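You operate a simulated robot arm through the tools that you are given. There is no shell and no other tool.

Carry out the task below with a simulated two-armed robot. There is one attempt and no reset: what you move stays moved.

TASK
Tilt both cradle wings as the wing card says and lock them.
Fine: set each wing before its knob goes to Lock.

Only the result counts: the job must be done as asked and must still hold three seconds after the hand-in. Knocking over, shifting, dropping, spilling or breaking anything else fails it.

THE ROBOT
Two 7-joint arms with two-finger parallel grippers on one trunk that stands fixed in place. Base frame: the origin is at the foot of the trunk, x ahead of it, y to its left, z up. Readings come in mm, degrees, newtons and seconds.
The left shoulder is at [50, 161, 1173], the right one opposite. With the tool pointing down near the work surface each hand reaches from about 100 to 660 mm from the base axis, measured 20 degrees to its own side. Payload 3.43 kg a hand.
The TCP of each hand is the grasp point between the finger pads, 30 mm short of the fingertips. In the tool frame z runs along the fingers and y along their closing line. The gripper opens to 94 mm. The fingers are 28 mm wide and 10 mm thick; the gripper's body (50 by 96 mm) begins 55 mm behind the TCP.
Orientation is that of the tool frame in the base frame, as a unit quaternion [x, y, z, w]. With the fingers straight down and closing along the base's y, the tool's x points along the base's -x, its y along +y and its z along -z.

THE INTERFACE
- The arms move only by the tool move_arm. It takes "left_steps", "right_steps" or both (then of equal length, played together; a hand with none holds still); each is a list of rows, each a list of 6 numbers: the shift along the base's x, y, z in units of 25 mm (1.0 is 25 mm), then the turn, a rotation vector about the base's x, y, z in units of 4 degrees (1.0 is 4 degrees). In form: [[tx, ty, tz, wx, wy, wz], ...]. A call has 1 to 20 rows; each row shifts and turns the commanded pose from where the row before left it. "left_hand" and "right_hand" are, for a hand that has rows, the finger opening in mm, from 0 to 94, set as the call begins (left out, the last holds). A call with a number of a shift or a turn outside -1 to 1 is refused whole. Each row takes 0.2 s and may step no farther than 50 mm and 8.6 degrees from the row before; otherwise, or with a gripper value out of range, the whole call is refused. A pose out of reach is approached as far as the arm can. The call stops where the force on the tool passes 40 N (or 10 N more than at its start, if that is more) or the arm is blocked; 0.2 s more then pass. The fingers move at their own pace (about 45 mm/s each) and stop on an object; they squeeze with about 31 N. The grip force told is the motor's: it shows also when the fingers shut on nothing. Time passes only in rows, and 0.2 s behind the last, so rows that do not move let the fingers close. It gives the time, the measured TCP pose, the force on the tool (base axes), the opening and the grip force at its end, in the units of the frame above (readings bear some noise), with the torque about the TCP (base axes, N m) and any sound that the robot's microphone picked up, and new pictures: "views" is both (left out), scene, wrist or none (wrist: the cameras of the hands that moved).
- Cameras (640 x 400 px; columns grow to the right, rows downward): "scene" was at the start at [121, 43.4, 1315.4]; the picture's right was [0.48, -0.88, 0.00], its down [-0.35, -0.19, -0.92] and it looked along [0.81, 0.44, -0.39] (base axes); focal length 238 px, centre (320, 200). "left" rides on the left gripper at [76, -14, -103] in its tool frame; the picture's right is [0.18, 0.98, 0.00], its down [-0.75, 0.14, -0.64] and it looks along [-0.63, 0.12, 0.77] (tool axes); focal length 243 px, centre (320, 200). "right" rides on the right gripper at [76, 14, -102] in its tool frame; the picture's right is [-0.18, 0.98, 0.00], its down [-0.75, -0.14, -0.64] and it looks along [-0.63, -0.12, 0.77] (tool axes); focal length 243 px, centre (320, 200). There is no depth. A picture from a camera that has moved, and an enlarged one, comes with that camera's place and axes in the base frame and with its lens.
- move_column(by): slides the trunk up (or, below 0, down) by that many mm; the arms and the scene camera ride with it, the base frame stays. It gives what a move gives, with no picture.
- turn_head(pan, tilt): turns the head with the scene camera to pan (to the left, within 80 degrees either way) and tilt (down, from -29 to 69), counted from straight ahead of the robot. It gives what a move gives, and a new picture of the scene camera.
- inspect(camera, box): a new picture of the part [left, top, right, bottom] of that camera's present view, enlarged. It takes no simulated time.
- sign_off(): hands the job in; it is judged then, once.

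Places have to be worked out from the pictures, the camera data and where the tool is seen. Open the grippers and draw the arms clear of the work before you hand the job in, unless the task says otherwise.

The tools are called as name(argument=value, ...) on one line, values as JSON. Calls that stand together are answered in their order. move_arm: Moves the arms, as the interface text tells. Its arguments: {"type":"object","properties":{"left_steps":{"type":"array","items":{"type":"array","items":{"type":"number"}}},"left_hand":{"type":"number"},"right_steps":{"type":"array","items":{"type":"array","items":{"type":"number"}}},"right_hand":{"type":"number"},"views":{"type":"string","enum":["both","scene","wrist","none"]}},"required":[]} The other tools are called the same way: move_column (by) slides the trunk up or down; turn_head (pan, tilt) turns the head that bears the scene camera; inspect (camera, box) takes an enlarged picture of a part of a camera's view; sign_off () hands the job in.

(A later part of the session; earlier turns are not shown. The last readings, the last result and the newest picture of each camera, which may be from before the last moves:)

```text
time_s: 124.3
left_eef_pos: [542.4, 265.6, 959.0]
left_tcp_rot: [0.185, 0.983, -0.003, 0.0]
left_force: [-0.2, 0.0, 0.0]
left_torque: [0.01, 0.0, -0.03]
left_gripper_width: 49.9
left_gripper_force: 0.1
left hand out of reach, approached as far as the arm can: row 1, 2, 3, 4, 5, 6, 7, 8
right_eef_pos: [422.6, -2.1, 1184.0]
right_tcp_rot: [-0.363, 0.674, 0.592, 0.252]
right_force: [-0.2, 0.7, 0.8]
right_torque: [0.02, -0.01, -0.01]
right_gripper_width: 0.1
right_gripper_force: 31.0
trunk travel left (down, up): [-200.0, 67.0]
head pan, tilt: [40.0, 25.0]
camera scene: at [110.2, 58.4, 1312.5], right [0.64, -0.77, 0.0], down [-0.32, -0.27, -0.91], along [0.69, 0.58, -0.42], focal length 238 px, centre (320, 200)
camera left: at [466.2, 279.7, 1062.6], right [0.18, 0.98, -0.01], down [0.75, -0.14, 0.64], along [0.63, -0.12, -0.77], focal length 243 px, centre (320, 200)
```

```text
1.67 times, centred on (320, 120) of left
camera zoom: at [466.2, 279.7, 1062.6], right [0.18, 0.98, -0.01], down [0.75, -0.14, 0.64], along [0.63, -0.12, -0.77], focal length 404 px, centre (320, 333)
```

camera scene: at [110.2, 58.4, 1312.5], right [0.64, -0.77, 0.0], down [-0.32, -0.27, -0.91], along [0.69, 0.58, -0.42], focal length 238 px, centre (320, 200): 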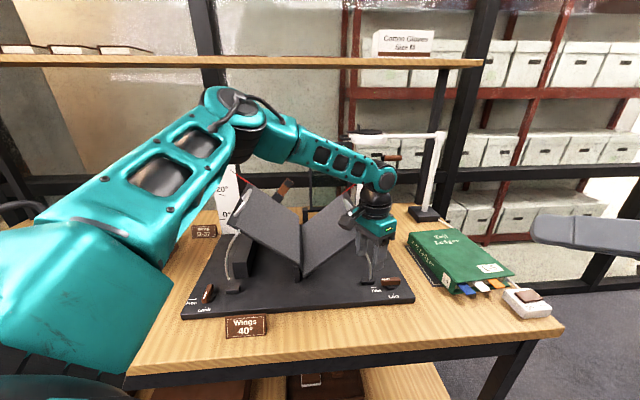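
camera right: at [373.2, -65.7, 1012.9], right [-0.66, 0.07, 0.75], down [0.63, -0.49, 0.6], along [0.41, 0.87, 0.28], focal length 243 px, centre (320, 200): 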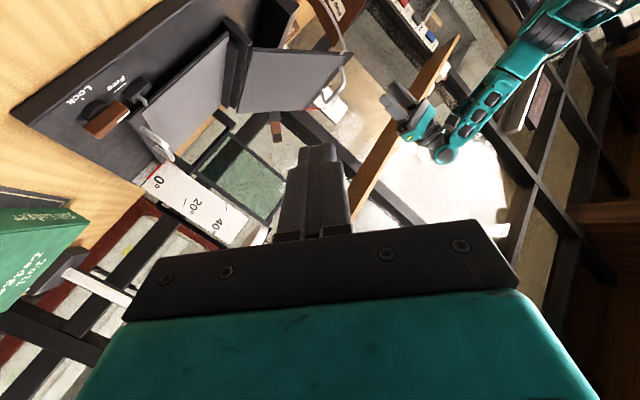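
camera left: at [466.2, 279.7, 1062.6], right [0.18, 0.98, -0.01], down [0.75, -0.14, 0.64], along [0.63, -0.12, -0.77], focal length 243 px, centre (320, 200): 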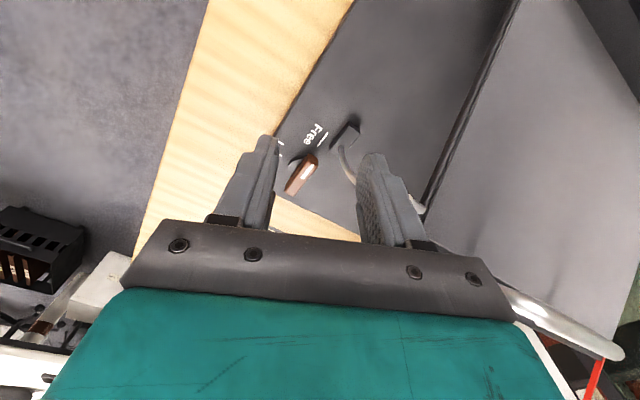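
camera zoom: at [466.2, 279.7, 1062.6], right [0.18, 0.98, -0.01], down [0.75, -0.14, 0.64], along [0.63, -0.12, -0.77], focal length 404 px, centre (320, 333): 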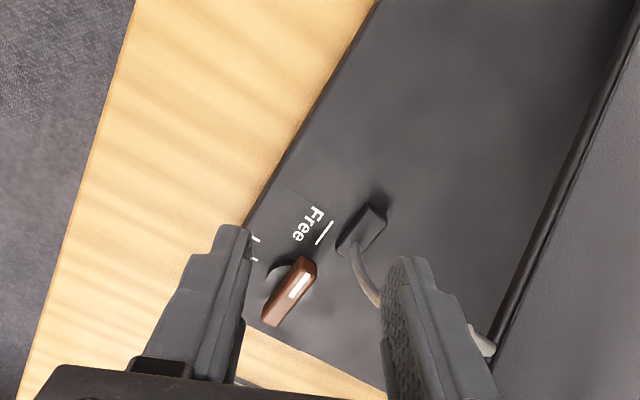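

Upright posture is limited here, and the finger came close to the rod, so I back off: first away from the wing, then up, turning the yaw back to the fingers-close-along-u orientation that reached farther; the right arm moves further aside too.

move_arm(left_steps=[[0, -0.8, 0.1, 0, 0, 0], [0, -0.8, 0.6, 0, 0, 0], [0, 0, 1, 0, 0, 1], [0, 0, 1, 0, 0, 1], [0, 0, 1, 0, 0, 1], [0, 0, 1, 0, 0, 1], [0, 0, 1, 0, 0, 1], [0, 0, 1, 0, 0, 1], [0, 0, 0, 0, 0, 1], [0, 0, 0, 0, 0, 1], [0, 0, 0, 0, 0, 1], [0, 0, 0, 0, 0, 1], [0, 0, 0, 0, 0, 1], [0, 0, 0, 0, 0, 1], [0, 0, 0, 0, 0, 1], [0, 0, 0, 0, 0, 1], [0, 0, 0, 0, 0, 1], [0, 0, 0, 0, 0, 1], [0, 0, 0, 0, 0, 0.5], [0, 0, 0, 0, 0, 0]], right_steps=[[0, -0.3, 0, 0, 0, 0], [0, -0.3, 0, 0, 0, 0], [0, -0.3, 0, 0, 0, 0], [0, -0.3, 0, 0, 0, 0], [0, -0.3, 0, 0, 0, 0], [0, -0.3, 0, 0, 0, 0], [0, -0.3, 0, 0, 0, 0], [0, -0.3, 0, 0, 0, 0], [0, -0.3, 0, 0, 0, 0], [0, -0.3, 0, 0, 0, 0], [0, -0.3, 0, 0, 0, 0], [0, -0.3, 0, 0, 0, 0], [0, -0.3, 0, 0, 0, 0], [0, -0.3, 0, 0, 0, 0], [0, -0.3, 0, 0, 0, 0], [0, -0.3, 0, 0, 0, 0], [0, -0.3, 0, 0, 0, 0], [0, -0.3, 0, 0, 0, 0], [0, 0, 0, 0, 0, 0], [0, 0, 0, 0, 0, 0]], left_hand=30, views="scene")

inspect(camera="scene", box=[180, 160, 430, 330])

```text
time_s: 128.5
left_eef_pos: [533.3, 231.7, 1132.4]
left_tcp_rot: [-0.383, 0.924, -0.002, 0.002]
left_force: [-0.1, 1.0, -0.4]
left_torque: [0.0, 0.01, 0.05]
left_gripper_width: 29.9
left_gripper_force: 0.2
left hand out of reach, approached as far as the arm can: row 1, 2
right_eef_pos: [421.0, -137.4, 1184.8]
right_tcp_rot: [-0.363, 0.674, 0.592, 0.253]
right_force: [0.6, 0.0, 0.8]
right_torque: [-0.01, 0.02, 0.0]
right_gripper_width: 0.1
right_gripper_force: 30.7
trunk travel left (down, up): [-200.0, 67.0]
head pan, tilt: [40.0, 25.0]
camera scene: at [110.2, 58.4, 1312.5], right [0.64, -0.77, 0.0], down [-0.32, -0.27, -0.91], along [0.69, 0.58, -0.42], focal length 238 px, centre (320, 200)
```

scene: 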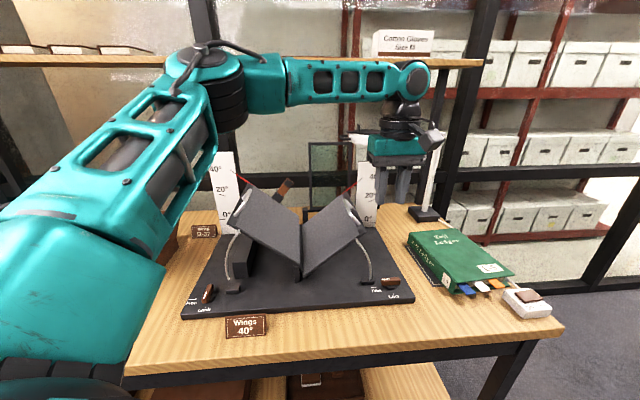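

```text
2.35 times, centred on (305, 245) of scene
camera zoom: at [110.2, 58.4, 1312.5], right [0.64, -0.77, 0.0], down [-0.32, -0.27, -0.91], along [0.69, 0.58, -0.42], focal length 561 px, centre (355, 94)
```

zoom: 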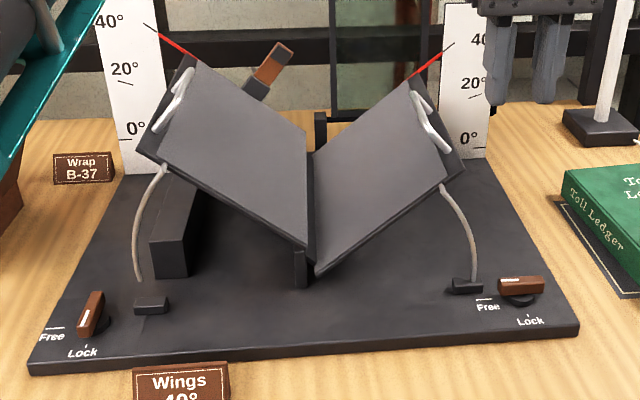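

Both wings hold at 40°. I tilt the left hand 30° forward (fingers toward the cradle) and lower the trunk, the posture that gave the needed reach.

move_arm(left_steps=[[0, 0, 0, 0.66, -0.667, 0], [0, 0, 0, 0.66, -0.667, 0], [0, 0, 0, 0.66, -0.667, 0], [0, 0, 0, 0.66, -0.667, 0], [0, 0, 0, 0.66, -0.667, 0], [0, 0, 0, 0.66, -0.667, 0], [0, 0, 0, 0.66, -0.667, 0], [0, 0, 0, 0.66, -0.667, 0]], left_hand=0, views="none")

move_column(by=-180)

move_arm(left_steps=[[0.5, 0, 0, 0, 0, 0], [0.5, -0.2, 0, 0, 0, 0], [0.5, -0.3, -0.2, 0, 0, 0], [0, 0, 0, 0, 0, 0]])

inspect(camera="left", box=[200, 0, 440, 240])

```text
time_s: 130.3
left_eef_pos: [532.7, 231.2, 1131.9]
left_tcp_rot: [-0.367, 0.893, 0.095, 0.242]
left_force: [0.1, 0.0, 0.7]
left_torque: [-0.04, -0.01, 0.02]
left_gripper_width: 0.0
left_gripper_force: 31.3
right_eef_pos: [422.9, -138.0, 1182.9]
right_tcp_rot: [-0.363, 0.673, 0.593, 0.253]
right_force: [0.0, -0.5, -0.5]
right_torque: [0.03, 0.01, 0.0]
right_gripper_width: 0.2
right_gripper_force: 30.5
trunk travel left (down, up): [-200.0, 67.0]
head pan, tilt: [40.0, 25.0]
```

```text
time_s: 132.3
left_eef_pos: [531.9, 231.9, 951.4]
left_tcp_rot: [-0.367, 0.893, 0.096, 0.242]
left_force: [0.6, 0.2, -0.3]
left_torque: [0.05, -0.01, 0.0]
left_gripper_width: 0.0
left_gripper_force: 30.7
right_eef_pos: [421.8, -138.7, 1003.8]
right_tcp_rot: [-0.363, 0.673, 0.593, 0.253]
right_force: [-0.4, -0.1, -0.3]
right_torque: [-0.01, 0.0, 0.02]
right_gripper_width: 0.0
right_gripper_force: 31.0
trunk travel left (down, up): [-20.0, 247.0]
head pan, tilt: [40.0, 25.0]
```

```text
time_s: 133.3
left_eef_pos: [563.5, 225.9, 944.7]
left_tcp_rot: [-0.366, 0.893, 0.095, 0.242]
left_force: [-0.3, 0.6, 0.2]
left_torque: [0.02, 0.01, 0.0]
left_gripper_width: 0.0
left_gripper_force: 31.1
left hand out of reach, approached as far as the arm can: row 3
right_eef_pos: [422.2, -138.1, 1003.6]
right_tcp_rot: [-0.363, 0.674, 0.592, 0.253]
right_force: [-0.6, 0.5, 0.2]
right_torque: [0.01, 0.02, 0.04]
right_gripper_width: 0.2
right_gripper_force: 31.1
trunk travel left (down, up): [-20.0, 247.0]
head pan, tilt: [40.0, 25.0]
camera scene: at [110.2, 58.5, 1132.5], right [0.64, -0.77, 0.0], down [-0.32, -0.27, -0.91], along [0.69, 0.58, -0.42], focal length 238 px, centre (320, 200)
camera left: at [490.2, 133.7, 996.3], right [-0.8, 0.59, -0.1], down [0.13, 0.34, 0.93], along [0.58, 0.74, -0.35], focal length 243 px, centre (320, 200)
```

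scene: 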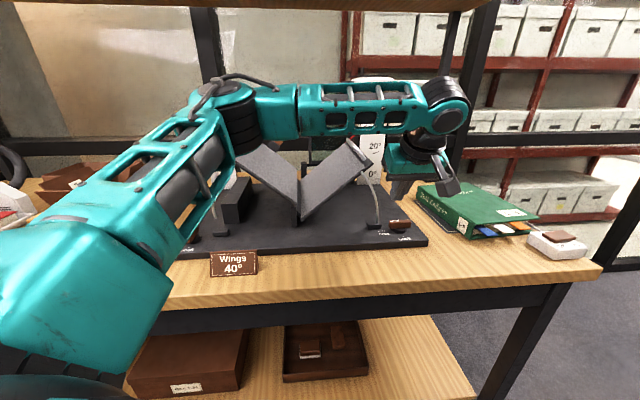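
left: 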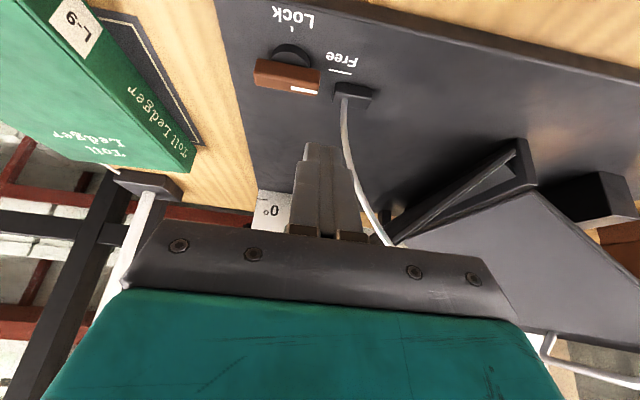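

```text
1.67 times, centred on (320, 120) of left
camera zoom: at [490.2, 133.7, 996.3], right [-0.8, 0.59, -0.1], down [0.13, 0.34, 0.93], along [0.58, 0.74, -0.35], focal length 404 px, centre (320, 333)
```

zoom: 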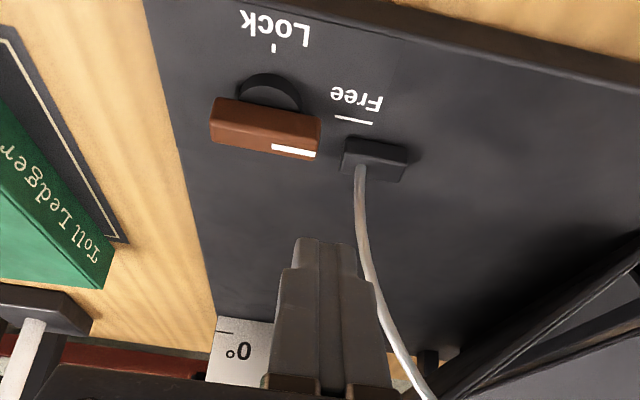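

The limit is the wrist bend: tilting toward the cradle makes it worse, tilting outward (+u) relieves it. I raise the trunk 80 mm and re-orient: neutral yaw, tilted 15° outward, while shifting toward the knob.

move_column(by=80)

move_arm(left_steps=[[0, 0, 0, -0.2515, 0.25, -0.863], [0, 0, 0, -0.2515, 0.25, -0.863], [0, 0, 0, -0.2515, 0.25, -0.863], [0, 0, 0, -0.2515, 0.25, -0.863], [0, 0, 0, -0.2515, 0.25, -0.863], [0, 0, 0, -0.2515, 0.25, -0.863], [0.15, 0, 0, -0.2515, 0.25, -0.863], [0.15, 0, 0, -0.2515, 0.25, -0.863], [0.15, 0, 0, -0.2515, 0.25, -0.863], [0.15, 0, 0, -0.2515, 0.25, -0.863], [0.15, 0, 0, -0.2515, 0.25, -0.863], [0.15, 0, 0, -0.2515, 0.25, -0.863], [0.15, 0, 0, -0.2515, 0.25, -0.863], [0.2, 0, 0, -0.2515, 0.25, -0.863], [0.2, 0, 0, -0.2515, 0.25, -0.863], [0, 0, 0, 0, 0, 0]], left_hand=58)

inspect(camera="left", box=[200, 0, 440, 240])

```text
time_s: 134.4
left_eef_pos: [564.6, 226.7, 1024.9]
left_tcp_rot: [-0.367, 0.893, 0.096, 0.242]
left_force: [-0.1, 0.6, -0.4]
left_torque: [-0.03, 0.02, 0.02]
left_gripper_width: 0.0
left_gripper_force: 30.5
right_eef_pos: [422.4, -138.9, 1084.0]
right_tcp_rot: [-0.362, 0.673, 0.592, 0.254]
right_force: [0.2, 0.1, 0.4]
right_torque: [-0.02, 0.0, -0.02]
right_gripper_width: 0.0
right_gripper_force: 30.7
trunk travel left (down, up): [-100.0, 167.0]
head pan, tilt: [40.0, 25.0]
```

```text
time_s: 137.8
left_eef_pos: [598.6, 226.3, 1026.6]
left_tcp_rot: [0.044, 0.99, -0.089, 0.096]
left_force: [0.1, 0.1, -0.2]
left_torque: [0.0, -0.04, 0.02]
left_gripper_width: 57.9
left_gripper_force: 0.1
right_eef_pos: [421.8, -138.3, 1084.3]
right_tcp_rot: [-0.363, 0.673, 0.592, 0.253]
right_force: [-0.3, 0.0, -0.4]
right_torque: [0.03, 0.03, 0.0]
right_gripper_width: 0.0
right_gripper_force: 31.2
trunk travel left (down, up): [-100.0, 167.0]
head pan, tilt: [40.0, 25.0]
camera scene: at [110.2, 58.4, 1212.6], right [0.64, -0.77, 0.0], down [-0.32, -0.27, -0.91], along [0.69, 0.58, -0.42], focal length 238 px, centre (320, 200)
camera left: at [504.7, 237.0, 1112.0], right [-0.08, 0.98, -0.2], down [0.63, 0.2, 0.75], along [0.77, -0.07, -0.63], focal length 243 px, centre (320, 200)
```

scene: 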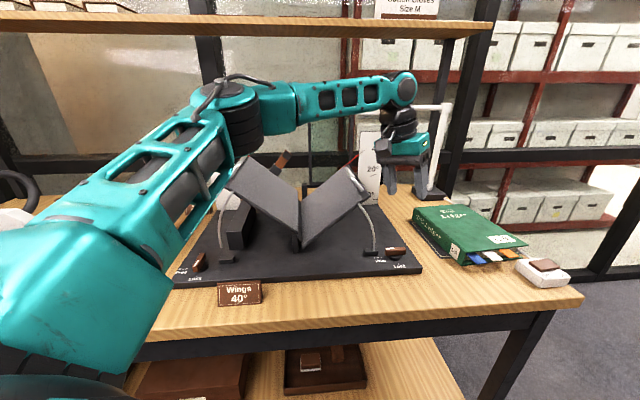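
left: 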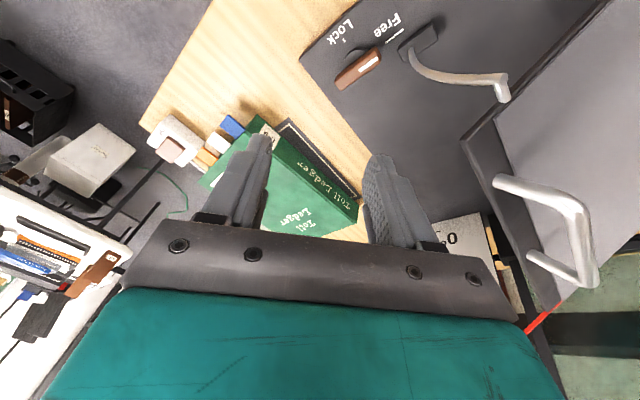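

```text
1.67 times, centred on (320, 120) of left
camera zoom: at [504.7, 237.0, 1112.0], right [-0.08, 0.98, -0.2], down [0.63, 0.2, 0.75], along [0.77, -0.07, -0.63], focal length 404 px, centre (320, 333)
```

zoom: 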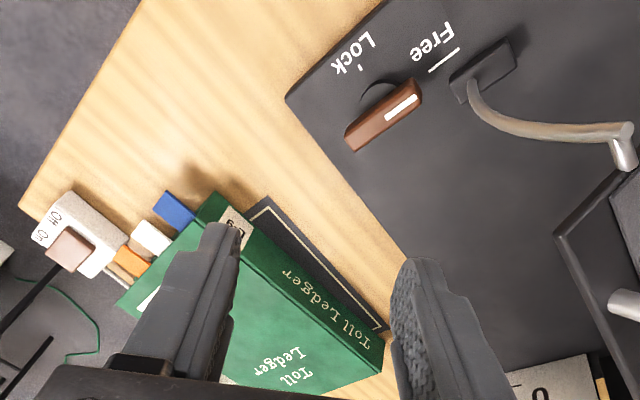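

Full reach now. The knob pivot is near [608,231]; the strut block would be under one finger at this yaw, so I roll the hand ~25° about its axis toward the bar's perpendicular while descending to z≈905.

move_arm(left_steps=[[0.035, 0.045, -0.6, 0.165, -0.165, -0.87], [0.035, 0.045, -0.7, 0.165, -0.165, -0.87], [0.035, 0.045, -0.7, 0.165, -0.165, -0.87], [0.035, 0.045, -0.7, 0.165, -0.165, -0.87], [0.035, 0.045, -0.7, 0.165, -0.165, -0.87], [0.035, 0.045, -0.7, 0.165, -0.165, -0.87], [0.035, 0.045, -0.7, 0.165, -0.165, -0.87], [0, 0, 0, 0, 0, 0]], left_hand=50)

inspect(camera="left", box=[200, 40, 440, 240])

inspect(camera="scene", box=[300, 110, 440, 290])

```text
time_s: 139.5
left_eef_pos: [601.1, 229.5, 920.1]
left_tcp_rot: [0.264, 0.954, -0.068, 0.128]
left_force: [3.4, -9.0, 5.2]
left_torque: [0.78, 0.3, -0.25]
left_gripper_width: 50.1
left_gripper_force: 0.0
left hand out of reach, approached as far as the arm can: row 5, 6, 7
right_eef_pos: [421.7, -138.2, 1085.5]
right_tcp_rot: [-0.362, 0.674, 0.592, 0.254]
right_force: [0.0, 0.0, -0.4]
right_torque: [-0.02, 0.01, -0.03]
right_gripper_width: 0.0
right_gripper_force: 30.4
trunk travel left (down, up): [-100.0, 167.0]
head pan, tilt: [40.0, 25.0]
stopped in row 8 (left hand): the force on the tool passed its limit at 46 N (the readings are from after the stop); the commanded pose is now the measured one
camera scene: at [109.8, 58.1, 1212.5], right [0.64, -0.77, 0.0], down [-0.32, -0.27, -0.91], along [0.69, 0.58, -0.42], focal length 238 px, centre (320, 200)
camera left: at [509.2, 274.5, 998.8], right [0.36, 0.93, -0.11], down [0.56, -0.12, 0.82], along [0.74, -0.36, -0.56], focal length 243 px, centre (320, 200)
```

scene: 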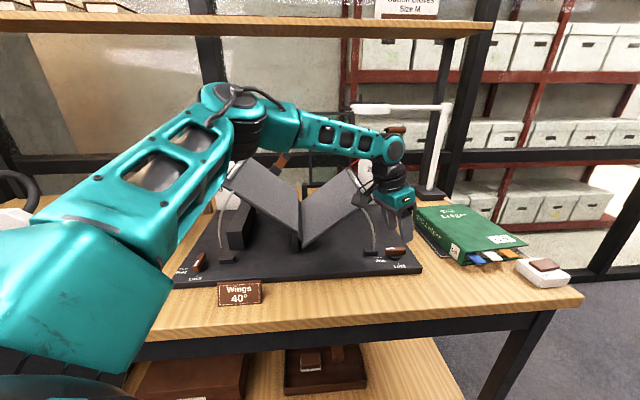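
left: 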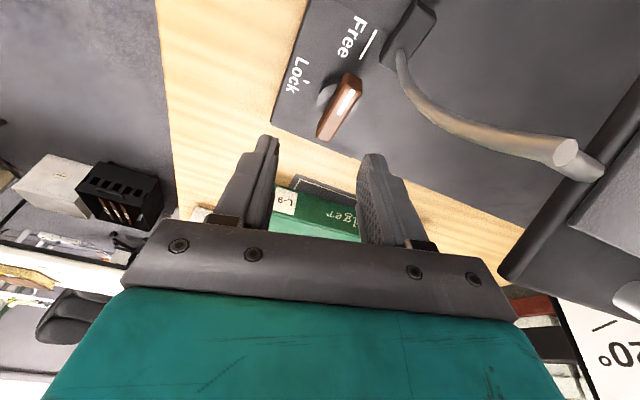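

```text
2.00 times, centred on (320, 140) of left
camera zoom: at [509.2, 274.5, 998.8], right [0.36, 0.93, -0.11], down [0.56, -0.12, 0.82], along [0.74, -0.36, -0.56], focal length 485 px, centre (320, 320)
```

zoom: 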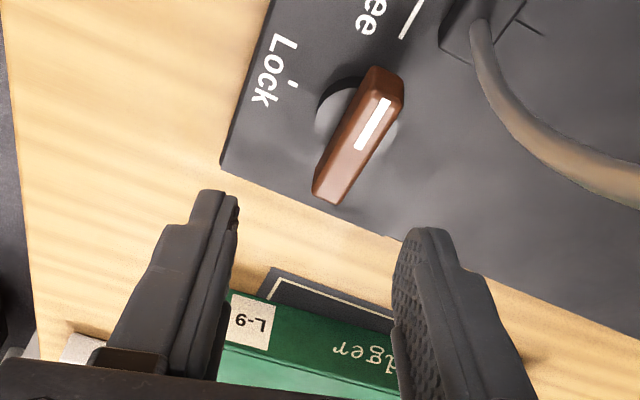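

```text
2.22 times, centred on (370, 200) of scene
camera zoom: at [109.8, 58.1, 1212.5], right [0.64, -0.77, 0.0], down [-0.32, -0.27, -0.91], along [0.69, 0.58, -0.42], focal length 530 px, centre (209, 200)
```

zoom: 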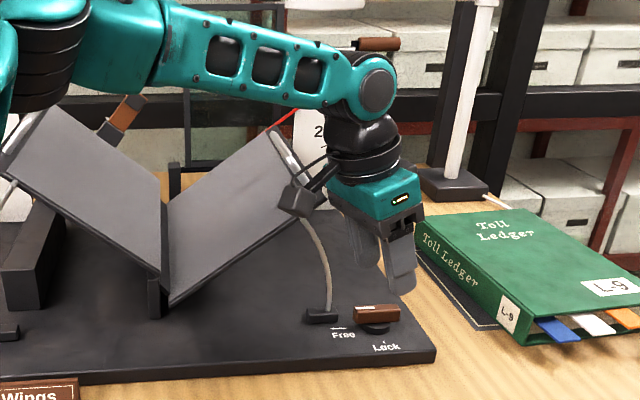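

The left hand's camera housing touched the right wing's outer corner (46 N stop). I back straight up and outward at once, then check the wing.

move_arm(left_steps=[[0.05, -0.1, 0.5, 0, 0, 0], [0.05, -0.1, 0.8, 0, 0, 0], [0, -0.1, 0.9, 0, 0, 0], [0, 0, 0.9, 0, 0, 0], [0, 0, 0, 0, 0, 0]])

inspect(camera="scene", box=[280, 130, 440, 290])

inspect(camera="scene", box=[340, 140, 390, 180])

```text
time_s: 140.7
left_eef_pos: [601.0, 225.7, 995.5]
left_tcp_rot: [0.261, 0.955, -0.068, 0.126]
left_force: [0.4, 0.3, 0.1]
left_torque: [0.0, -0.01, -0.04]
left_gripper_width: 50.1
left_gripper_force: 0.2
right_eef_pos: [423.4, -138.2, 1083.6]
right_tcp_rot: [-0.363, 0.674, 0.592, 0.253]
right_force: [-0.9, 0.4, 1.2]
right_torque: [0.05, -0.01, -0.03]
right_gripper_width: 0.2
right_gripper_force: 30.7
trunk travel left (down, up): [-100.0, 167.0]
head pan, tilt: [40.0, 25.0]
camera scene: at [110.2, 58.4, 1212.5], right [0.64, -0.77, 0.0], down [-0.32, -0.27, -0.91], along [0.69, 0.58, -0.42], focal length 238 px, centre (320, 200)
camera left: at [510.7, 269.1, 1073.5], right [0.35, 0.93, -0.11], down [0.57, -0.12, 0.81], along [0.74, -0.35, -0.57], focal length 243 px, centre (320, 200)
```

scene: 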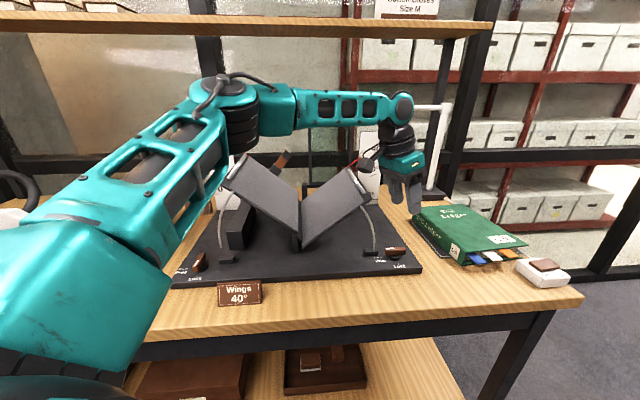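
left: 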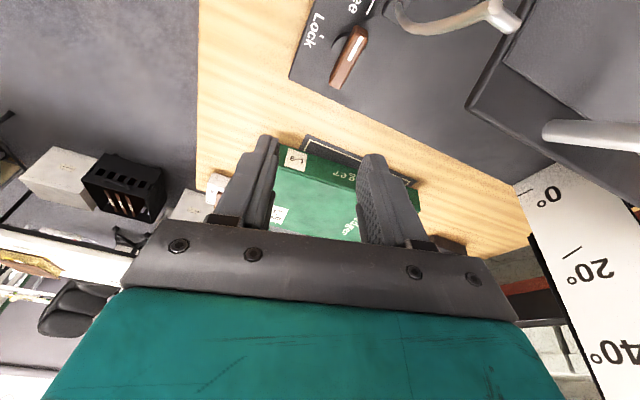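

```text
2.50 times, centred on (360, 210) of scene
camera zoom: at [110.2, 58.4, 1212.5], right [0.64, -0.77, 0.0], down [-0.32, -0.27, -0.91], along [0.69, 0.58, -0.42], focal length 596 px, centre (220, 175)
```

zoom: 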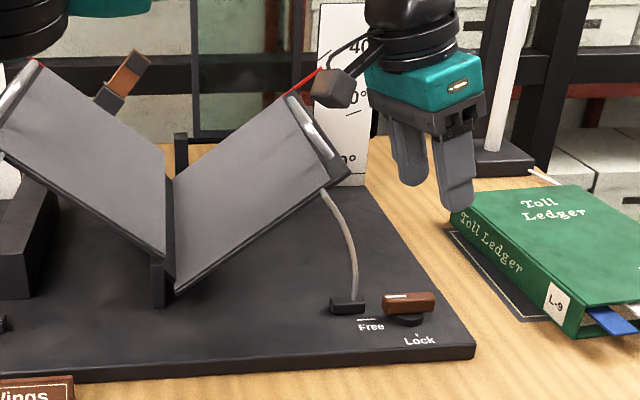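

```text
10.00 times, centred on (365, 160) of scene
camera zoom: at [110.2, 58.4, 1212.5], right [0.64, -0.77, 0.0], down [-0.32, -0.27, -0.91], along [0.69, 0.58, -0.42], focal length 2384 px, centre (-130, 600)
```

zoom: 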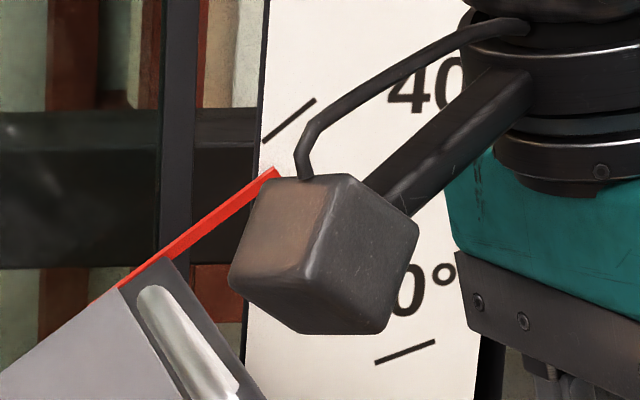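

The contact (gripper body against the wing's outer corner) pushed the right wing down to roughly 37°; it still holds there and nothing else moved. I'll close the fingers, re-orient (tilted toward +x, yaw 75°), and go just outside the wing edge to nudge it back up to 40°.

move_arm(left_steps=[[0.14, 0.3, 0, 0.378, -0.076, 0.826], [0.14, 0.4, 0, 0.378, -0.076, 0.826], [0.14, 0.5, -0.1, 0.378, -0.076, 0.826], [0.14, 0.55, -0.2, 0.378, -0.076, 0.826], [0.14, 0.55, -0.2, 0.378, -0.076, 0.826], [0, 0, 0, 0, 0, 0]], left_hand=0)

inspect(camera="scene", box=[300, 120, 440, 280])

inspect(camera="left", box=[200, 0, 520, 240])

```text
time_s: 142.1
left_eef_pos: [621.2, 280.9, 983.9]
left_tcp_rot: [0.131, 0.983, 0.018, 0.13]
left_force: [-0.6, 0.4, -0.3]
left_torque: [0.02, 0.0, -0.02]
left_gripper_width: 0.0
left_gripper_force: 31.4
right_eef_pos: [422.8, -138.3, 1083.3]
right_tcp_rot: [-0.363, 0.674, 0.592, 0.254]
right_force: [0.3, 0.0, 0.5]
right_torque: [-0.04, 0.01, 0.03]
right_gripper_width: 0.0
right_gripper_force: 30.9
trunk travel left (down, up): [-100.0, 167.0]
head pan, tilt: [40.0, 25.0]
camera scene: at [110.2, 58.4, 1212.5], right [0.64, -0.77, 0.0], down [-0.32, -0.27, -0.91], along [0.69, 0.58, -0.42], focal length 238 px, centre (320, 200)
camera left: at [519.6, 287.5, 1063.2], right [0.08, 1.0, 0.02], down [0.57, -0.06, 0.82], along [0.82, -0.05, -0.58], focal length 243 px, centre (320, 200)
```

scene: 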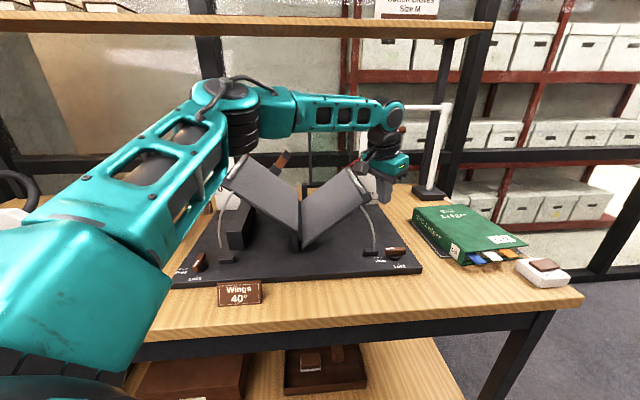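
left: 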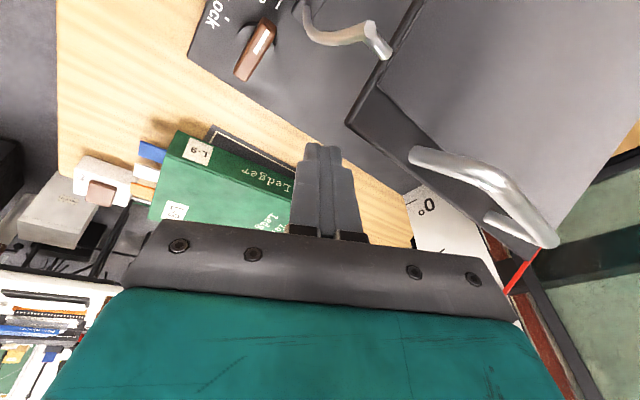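

```text
2.50 times, centred on (370, 200) of scene
camera zoom: at [110.2, 58.4, 1212.5], right [0.64, -0.77, 0.0], down [-0.32, -0.27, -0.91], along [0.69, 0.58, -0.42], focal length 596 px, centre (195, 200)
```

zoom: 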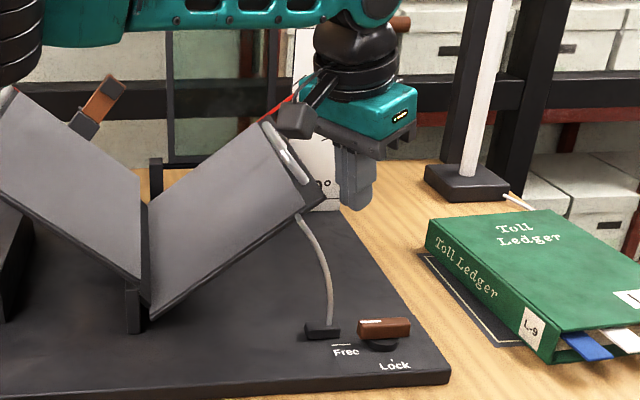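

```text
1.67 times, centred on (360, 120) of left
camera zoom: at [519.6, 287.5, 1063.2], right [0.08, 1.0, 0.02], down [0.57, -0.06, 0.82], along [0.82, -0.05, -0.58], focal length 404 px, centre (253, 333)
```

zoom: 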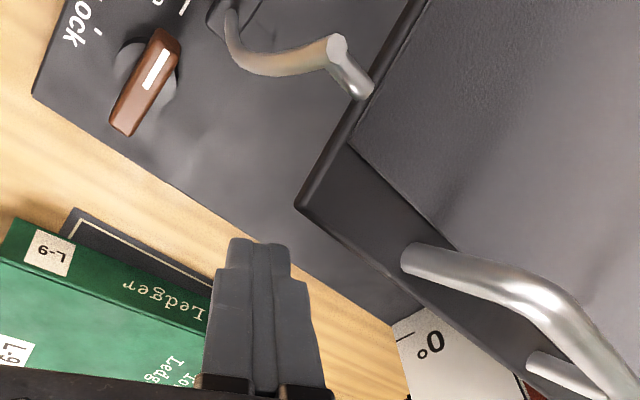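

The closed finger is ~20 mm outside the wing edge. I move inward 22 mm and watch force and pointer.

move_arm(left_steps=[[-0.23, 0.225, 0, 0, 0, 0], [-0.23, 0.225, 0, 0, 0, 0], [-0.17, 0.17, 0, 0, 0, 0], [0, 0, 0, 0, 0, 0]], views="scene")

inspect(camera="scene", box=[320, 130, 400, 210])

```text
time_s: 143.1
left_eef_pos: [606.0, 295.9, 987.0]
left_tcp_rot: [0.132, 0.982, 0.017, 0.134]
left_force: [16.6, -7.8, 11.9]
left_torque: [0.07, -0.11, -0.12]
left_gripper_width: 0.0
left_gripper_force: 30.8
right_eef_pos: [423.0, -138.6, 1083.5]
right_tcp_rot: [-0.362, 0.673, 0.593, 0.253]
right_force: [0.0, -0.1, 0.0]
right_torque: [0.0, -0.02, -0.01]
right_gripper_width: 0.2
right_gripper_force: 31.0
trunk travel left (down, up): [-100.0, 167.0]
head pan, tilt: [40.0, 25.0]
camera scene: at [110.9, 57.1, 1212.7], right [0.64, -0.77, 0.0], down [-0.32, -0.27, -0.91], along [0.69, 0.58, -0.42], focal length 238 px, centre (320, 200)
```

scene: 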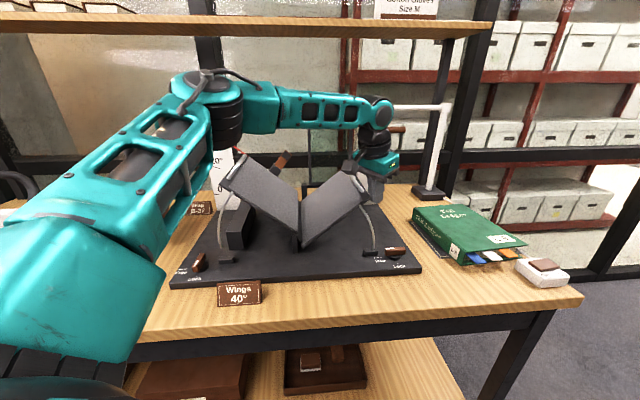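

```text
5.00 times, centred on (360, 170) of scene
camera zoom: at [110.9, 57.1, 1212.7], right [0.64, -0.77, 0.0], down [-0.32, -0.27, -0.91], along [0.69, 0.58, -0.42], focal length 1192 px, centre (120, 350)
```

zoom: 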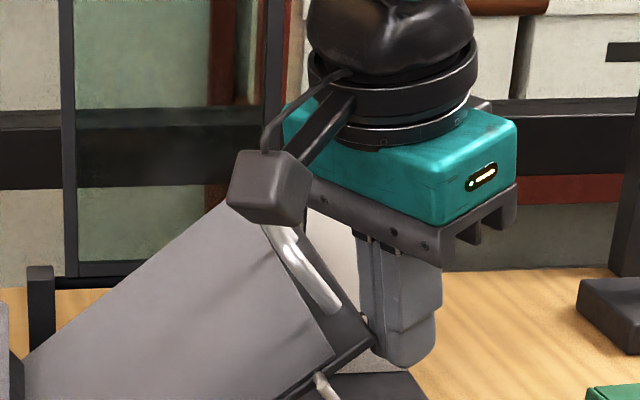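

The push was purely radial because the fingertip met the edge face. I back off, lower 22 mm so the finger's side meets the lower corner of the edge, and push inward again.

move_arm(left_steps=[[0.28, -0.28, 0, 0, 0, 0], [0, 0, -0.45, 0, 0, 0], [0, 0, -0.45, 0, 0, 0], [-0.17, 0.17, 0, 0, 0, 0], [-0.11, 0.11, 0, 0, 0, 0], [0, 0, 0, 0, 0, 0]], views="scene")

inspect(camera="scene", box=[320, 130, 400, 210])

```text
time_s: 144.0
left_eef_pos: [614.7, 286.9, 968.7]
left_tcp_rot: [0.134, 0.98, 0.013, 0.144]
left_force: [5.5, -3.9, 4.2]
left_torque: [-0.01, -0.05, -0.04]
left_gripper_width: 0.0
left_gripper_force: 30.9
right_eef_pos: [422.1, -137.5, 1084.1]
right_tcp_rot: [-0.362, 0.674, 0.592, 0.254]
right_force: [-0.7, -0.7, 0.5]
right_torque: [-0.05, 0.02, 0.0]
right_gripper_width: 0.0
right_gripper_force: 31.1
trunk travel left (down, up): [-100.0, 167.0]
head pan, tilt: [40.0, 25.0]
stopped in row 4 (left hand): the force on the tool passed its limit at 43 N (the readings are from after the stop); the commanded pose is now the measured one
camera scene: at [109.9, 58.4, 1212.4], right [0.64, -0.77, 0.0], down [-0.32, -0.27, -0.91], along [0.69, 0.58, -0.42], focal length 238 px, centre (320, 200)
```

scene: 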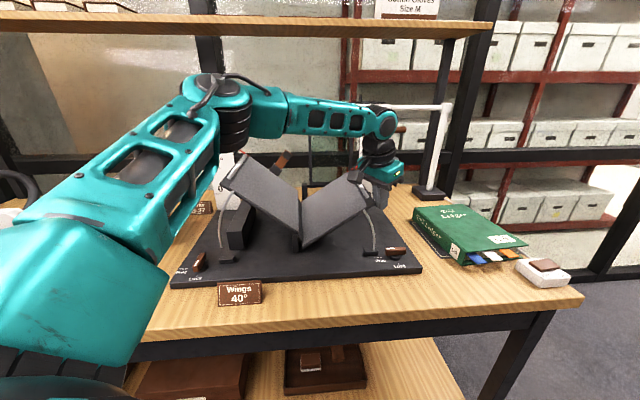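

```text
5.00 times, centred on (360, 170) of scene
camera zoom: at [109.9, 58.4, 1212.4], right [0.64, -0.77, 0.0], down [-0.32, -0.27, -0.91], along [0.69, 0.58, -0.42], focal length 1192 px, centre (120, 350)
```

zoom: 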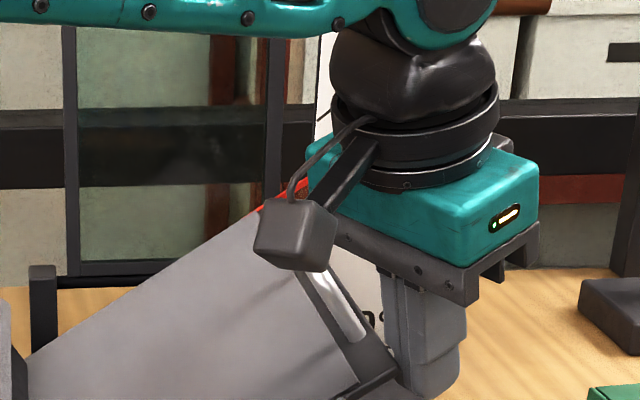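

The gripper body itself meets the handle here, so this nudge is no good. I back away (toward the robot and up) and check the wing's angle.

move_arm(left_steps=[[0.28, -0.28, 0.2, 0, 0, 0], [0, -0.6, 0.4, 0, 0, 0], [-0.3, -0.8, 0.4, 0, 0, 0], [-0.3, -0.8, 0.4, 0, 0, 0], [0, 0, 0, 0, 0, 0]])

inspect(camera="scene", box=[330, 130, 400, 190])

inspect(camera="scene", box=[180, 130, 440, 290])

```text
time_s: 145.2
left_eef_pos: [603.1, 228.0, 1002.4]
left_tcp_rot: [0.133, 0.981, 0.014, 0.141]
left_force: [-0.4, -0.3, 0.5]
left_torque: [0.01, 0.01, 0.02]
left_gripper_width: 0.0
left_gripper_force: 30.4
right_eef_pos: [422.3, -137.5, 1084.3]
right_tcp_rot: [-0.362, 0.674, 0.592, 0.253]
right_force: [-0.4, -0.9, 0.1]
right_torque: [-0.03, -0.02, -0.01]
right_gripper_width: 0.2
right_gripper_force: 30.6
trunk travel left (down, up): [-100.0, 167.0]
head pan, tilt: [40.0, 25.0]
camera scene: at [110.2, 58.4, 1212.5], right [0.64, -0.77, 0.0], down [-0.32, -0.27, -0.91], along [0.69, 0.58, -0.42], focal length 238 px, centre (320, 200)
camera left: at [500.8, 234.6, 1080.7], right [0.08, 1.0, 0.01], down [0.55, -0.06, 0.83], along [0.83, -0.06, -0.56], focal length 243 px, centre (320, 200)
```

scene: 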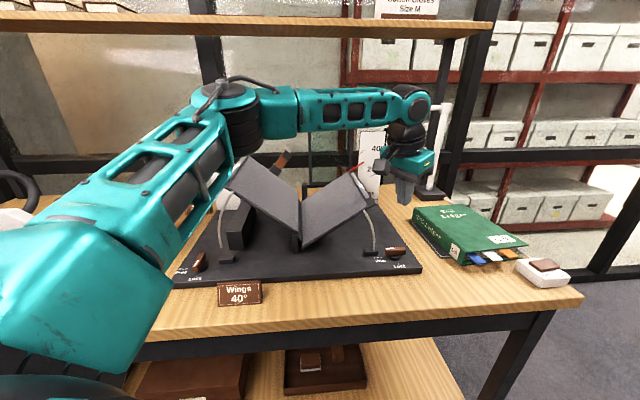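
left: 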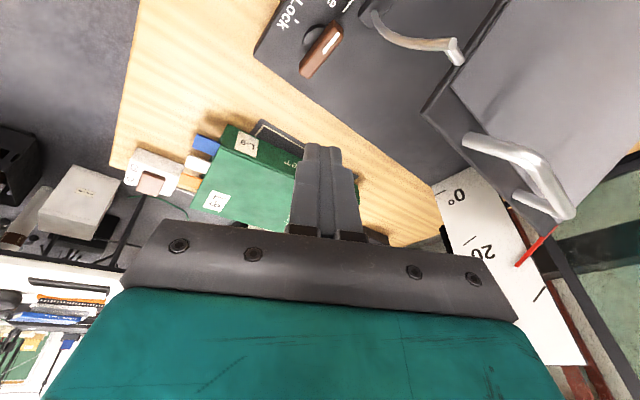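

```text
6.67 times, centred on (365, 160) of scene
camera zoom: at [110.2, 58.4, 1212.5], right [0.64, -0.77, 0.0], down [-0.32, -0.27, -0.91], along [0.69, 0.58, -0.42], focal length 1589 px, centre (20, 467)
```

zoom: 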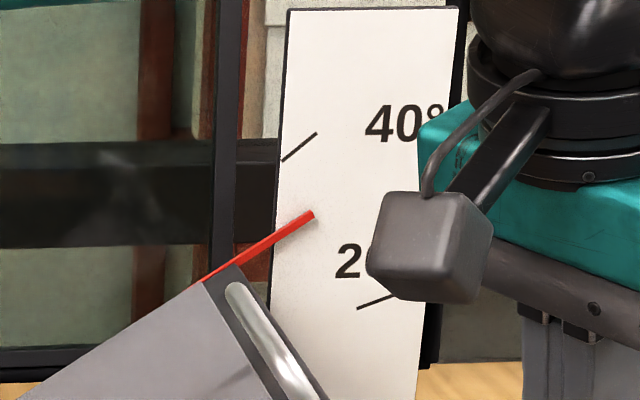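

```text
2.46 times, centred on (310, 210) of scene
camera zoom: at [110.2, 58.4, 1212.5], right [0.64, -0.77, 0.0], down [-0.32, -0.27, -0.91], along [0.69, 0.58, -0.42], focal length 587 px, centre (345, 175)
```

zoom: 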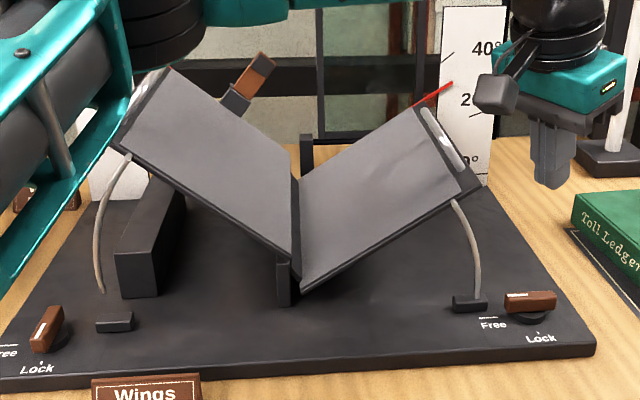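

The right wing slipped to about 31° but still holds where left. Before re-setting it I verify a safe knob approach in this orientation (tilt +x, yaw 75°): I open the fingers and descend straight down over the knob, stopping at z≈885.

move_arm(left_steps=[[0, 0.06, -0.7, 0, 0, 0], [0, 0.06, -0.8, 0, 0, 0], [0, 0, -0.8, 0, 0, 0], [0, 0, -0.8, 0, 0, 0], [0, 0, -0.8, 0, 0, 0], [0, 0, -0.7, 0, 0, 0], [0, 0, 0, 0, 0, 0]], left_hand=48)

inspect(camera="left", box=[200, 40, 440, 240])

inspect(camera="scene", box=[300, 130, 440, 290])

```text
time_s: 146.8
left_eef_pos: [591.4, 237.9, 891.2]
left_tcp_rot: [0.133, 0.981, 0.014, 0.141]
left_force: [0.3, 0.9, 0.5]
left_torque: [-0.01, -0.01, -0.01]
left_gripper_width: 47.9
left_gripper_force: 0.1
left hand out of reach, approached as far as the arm can: row 3, 4, 5, 6
right_eef_pos: [421.5, -137.8, 1083.9]
right_tcp_rot: [-0.362, 0.674, 0.592, 0.253]
right_force: [-0.4, -0.8, 0.1]
right_torque: [-0.01, 0.0, -0.01]
right_gripper_width: 0.0
right_gripper_force: 31.2
trunk travel left (down, up): [-100.0, 167.0]
head pan, tilt: [40.0, 25.0]
camera scene: at [110.2, 58.4, 1212.5], right [0.64, -0.77, 0.0], down [-0.32, -0.27, -0.91], along [0.69, 0.58, -0.42], focal length 238 px, centre (320, 200)
camera left: at [489.4, 244.8, 969.0], right [0.08, 1.0, 0.01], down [0.55, -0.06, 0.83], along [0.83, -0.06, -0.56], focal length 243 px, centre (320, 200)
```

scene: 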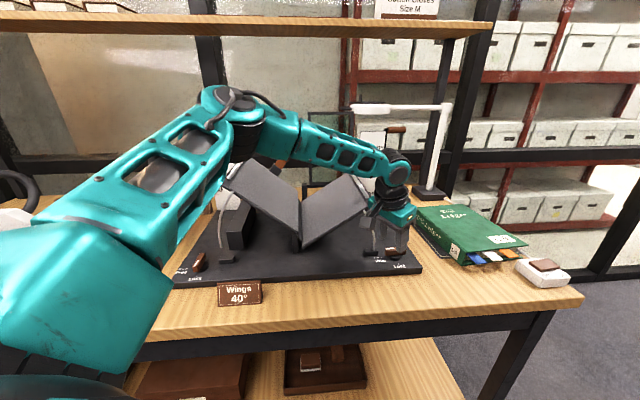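
left: 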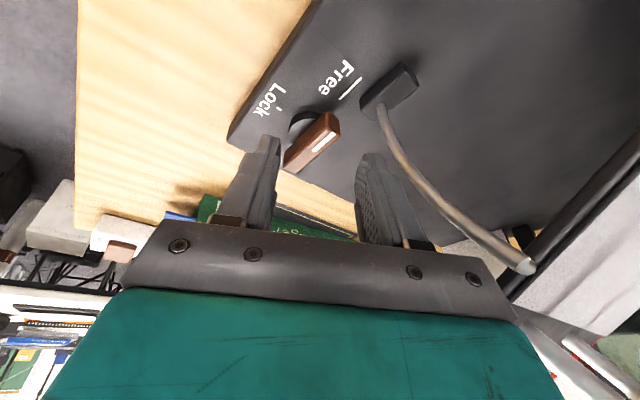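

```text
2.00 times, centred on (320, 140) of left
camera zoom: at [489.4, 244.8, 969.0], right [0.08, 1.0, 0.01], down [0.55, -0.06, 0.83], along [0.83, -0.06, -0.56], focal length 485 px, centre (320, 320)
```

zoom: 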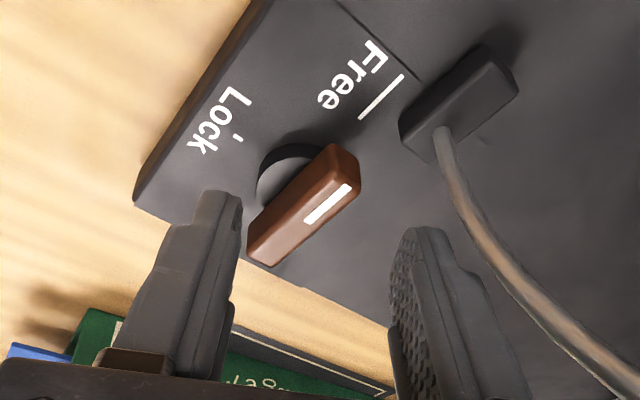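

```text
2.50 times, centred on (370, 210) of scene
camera zoom: at [110.2, 58.4, 1212.5], right [0.64, -0.77, 0.0], down [-0.32, -0.27, -0.91], along [0.69, 0.58, -0.42], focal length 596 px, centre (195, 175)
```

zoom: 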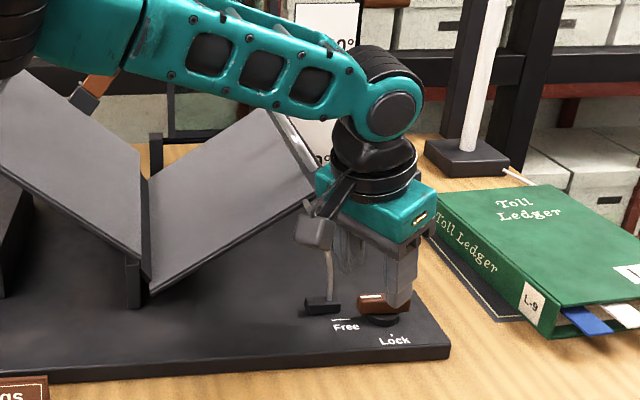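

No contact this time, but 12 mm short in x. I lift the hand 40 mm, lower the trunk 40 mm for a better arm geometry, and retry the last bit.

move_arm(left_steps=[[0.1, -0.05, 0.8, 0, 0, 0], [0.2, -0.1, 0.9, 0, 0, 0], [0, 0, 0, 0, 0, 0]], views="none")

move_column(by=-45)

move_arm(left_steps=[[0.2, -0.1, 0, 0, 0, 0], [0.2, -0.1, 0, 0, 0, 0], [0, 0, 0, 0, 0, 0]])

inspect(camera="left", box=[200, 40, 440, 240])

```text
time_s: 147.6
left_eef_pos: [599.8, 234.0, 933.4]
left_tcp_rot: [0.133, 0.981, 0.015, 0.14]
left_force: [-0.1, -0.3, -1.0]
left_torque: [0.0, 0.02, -0.01]
left_gripper_width: 48.0
left_gripper_force: 0.1
right_eef_pos: [421.7, -138.2, 1085.0]
right_tcp_rot: [-0.363, 0.674, 0.591, 0.254]
right_force: [-0.6, 0.4, 0.7]
right_torque: [0.0, -0.01, 0.0]
right_gripper_width: 0.0
right_gripper_force: 30.7
trunk travel left (down, up): [-100.0, 167.0]
head pan, tilt: [40.0, 25.0]
```

```text
time_s: 148.5
left_eef_pos: [600.3, 234.1, 889.1]
left_tcp_rot: [0.133, 0.981, 0.014, 0.14]
left_force: [0.0, -0.1, 0.1]
left_torque: [-0.02, 0.04, 0.01]
left_gripper_width: 48.0
left_gripper_force: 0.0
right_eef_pos: [422.7, -138.0, 1039.1]
right_tcp_rot: [-0.363, 0.674, 0.592, 0.254]
right_force: [0.7, 0.1, 0.1]
right_torque: [0.02, 0.02, 0.01]
right_gripper_width: 0.0
right_gripper_force: 31.3
trunk travel left (down, up): [-55.0, 212.0]
head pan, tilt: [40.0, 25.0]
```

```text
time_s: 149.3
left_eef_pos: [602.3, 233.8, 890.8]
left_tcp_rot: [0.133, 0.981, 0.013, 0.142]
left_force: [-0.5, -0.3, 0.3]
left_torque: [0.02, 0.04, -0.01]
left_gripper_width: 47.8
left_gripper_force: 0.0
left hand out of reach, approached as far as the arm can: row 1, 2
right_eef_pos: [423.4, -138.2, 1038.7]
right_tcp_rot: [-0.363, 0.674, 0.592, 0.254]
right_force: [0.3, 0.3, -0.2]
right_torque: [0.0, 0.06, 0.0]
right_gripper_width: 0.0
right_gripper_force: 31.8
trunk travel left (down, up): [-55.0, 212.0]
head pan, tilt: [40.0, 25.0]
camera scene: at [110.2, 58.4, 1167.5], right [0.64, -0.77, 0.0], down [-0.32, -0.27, -0.91], along [0.69, 0.58, -0.42], focal length 238 px, centre (320, 200)
camera left: at [499.0, 240.3, 966.5], right [0.08, 1.0, 0.01], down [0.55, -0.06, 0.83], along [0.83, -0.06, -0.56], focal length 243 px, centre (320, 200)
```

scene: 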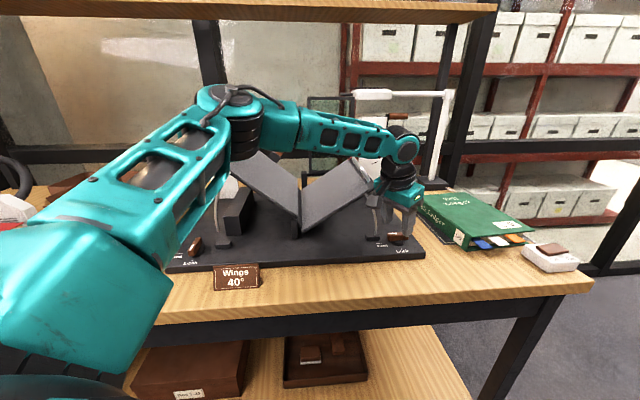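
left: 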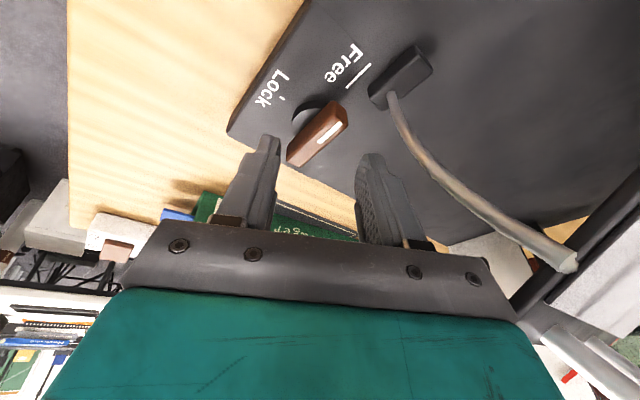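

```text
2.00 times, centred on (320, 140) of left
camera zoom: at [499.0, 240.3, 966.5], right [0.08, 1.0, 0.01], down [0.55, -0.06, 0.83], along [0.83, -0.06, -0.56], focal length 485 px, centre (320, 320)
```

zoom: 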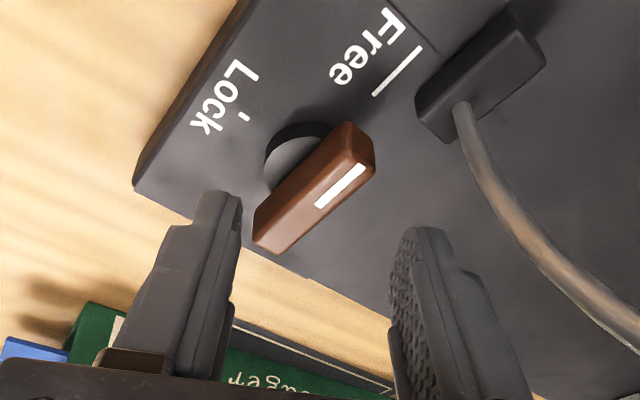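

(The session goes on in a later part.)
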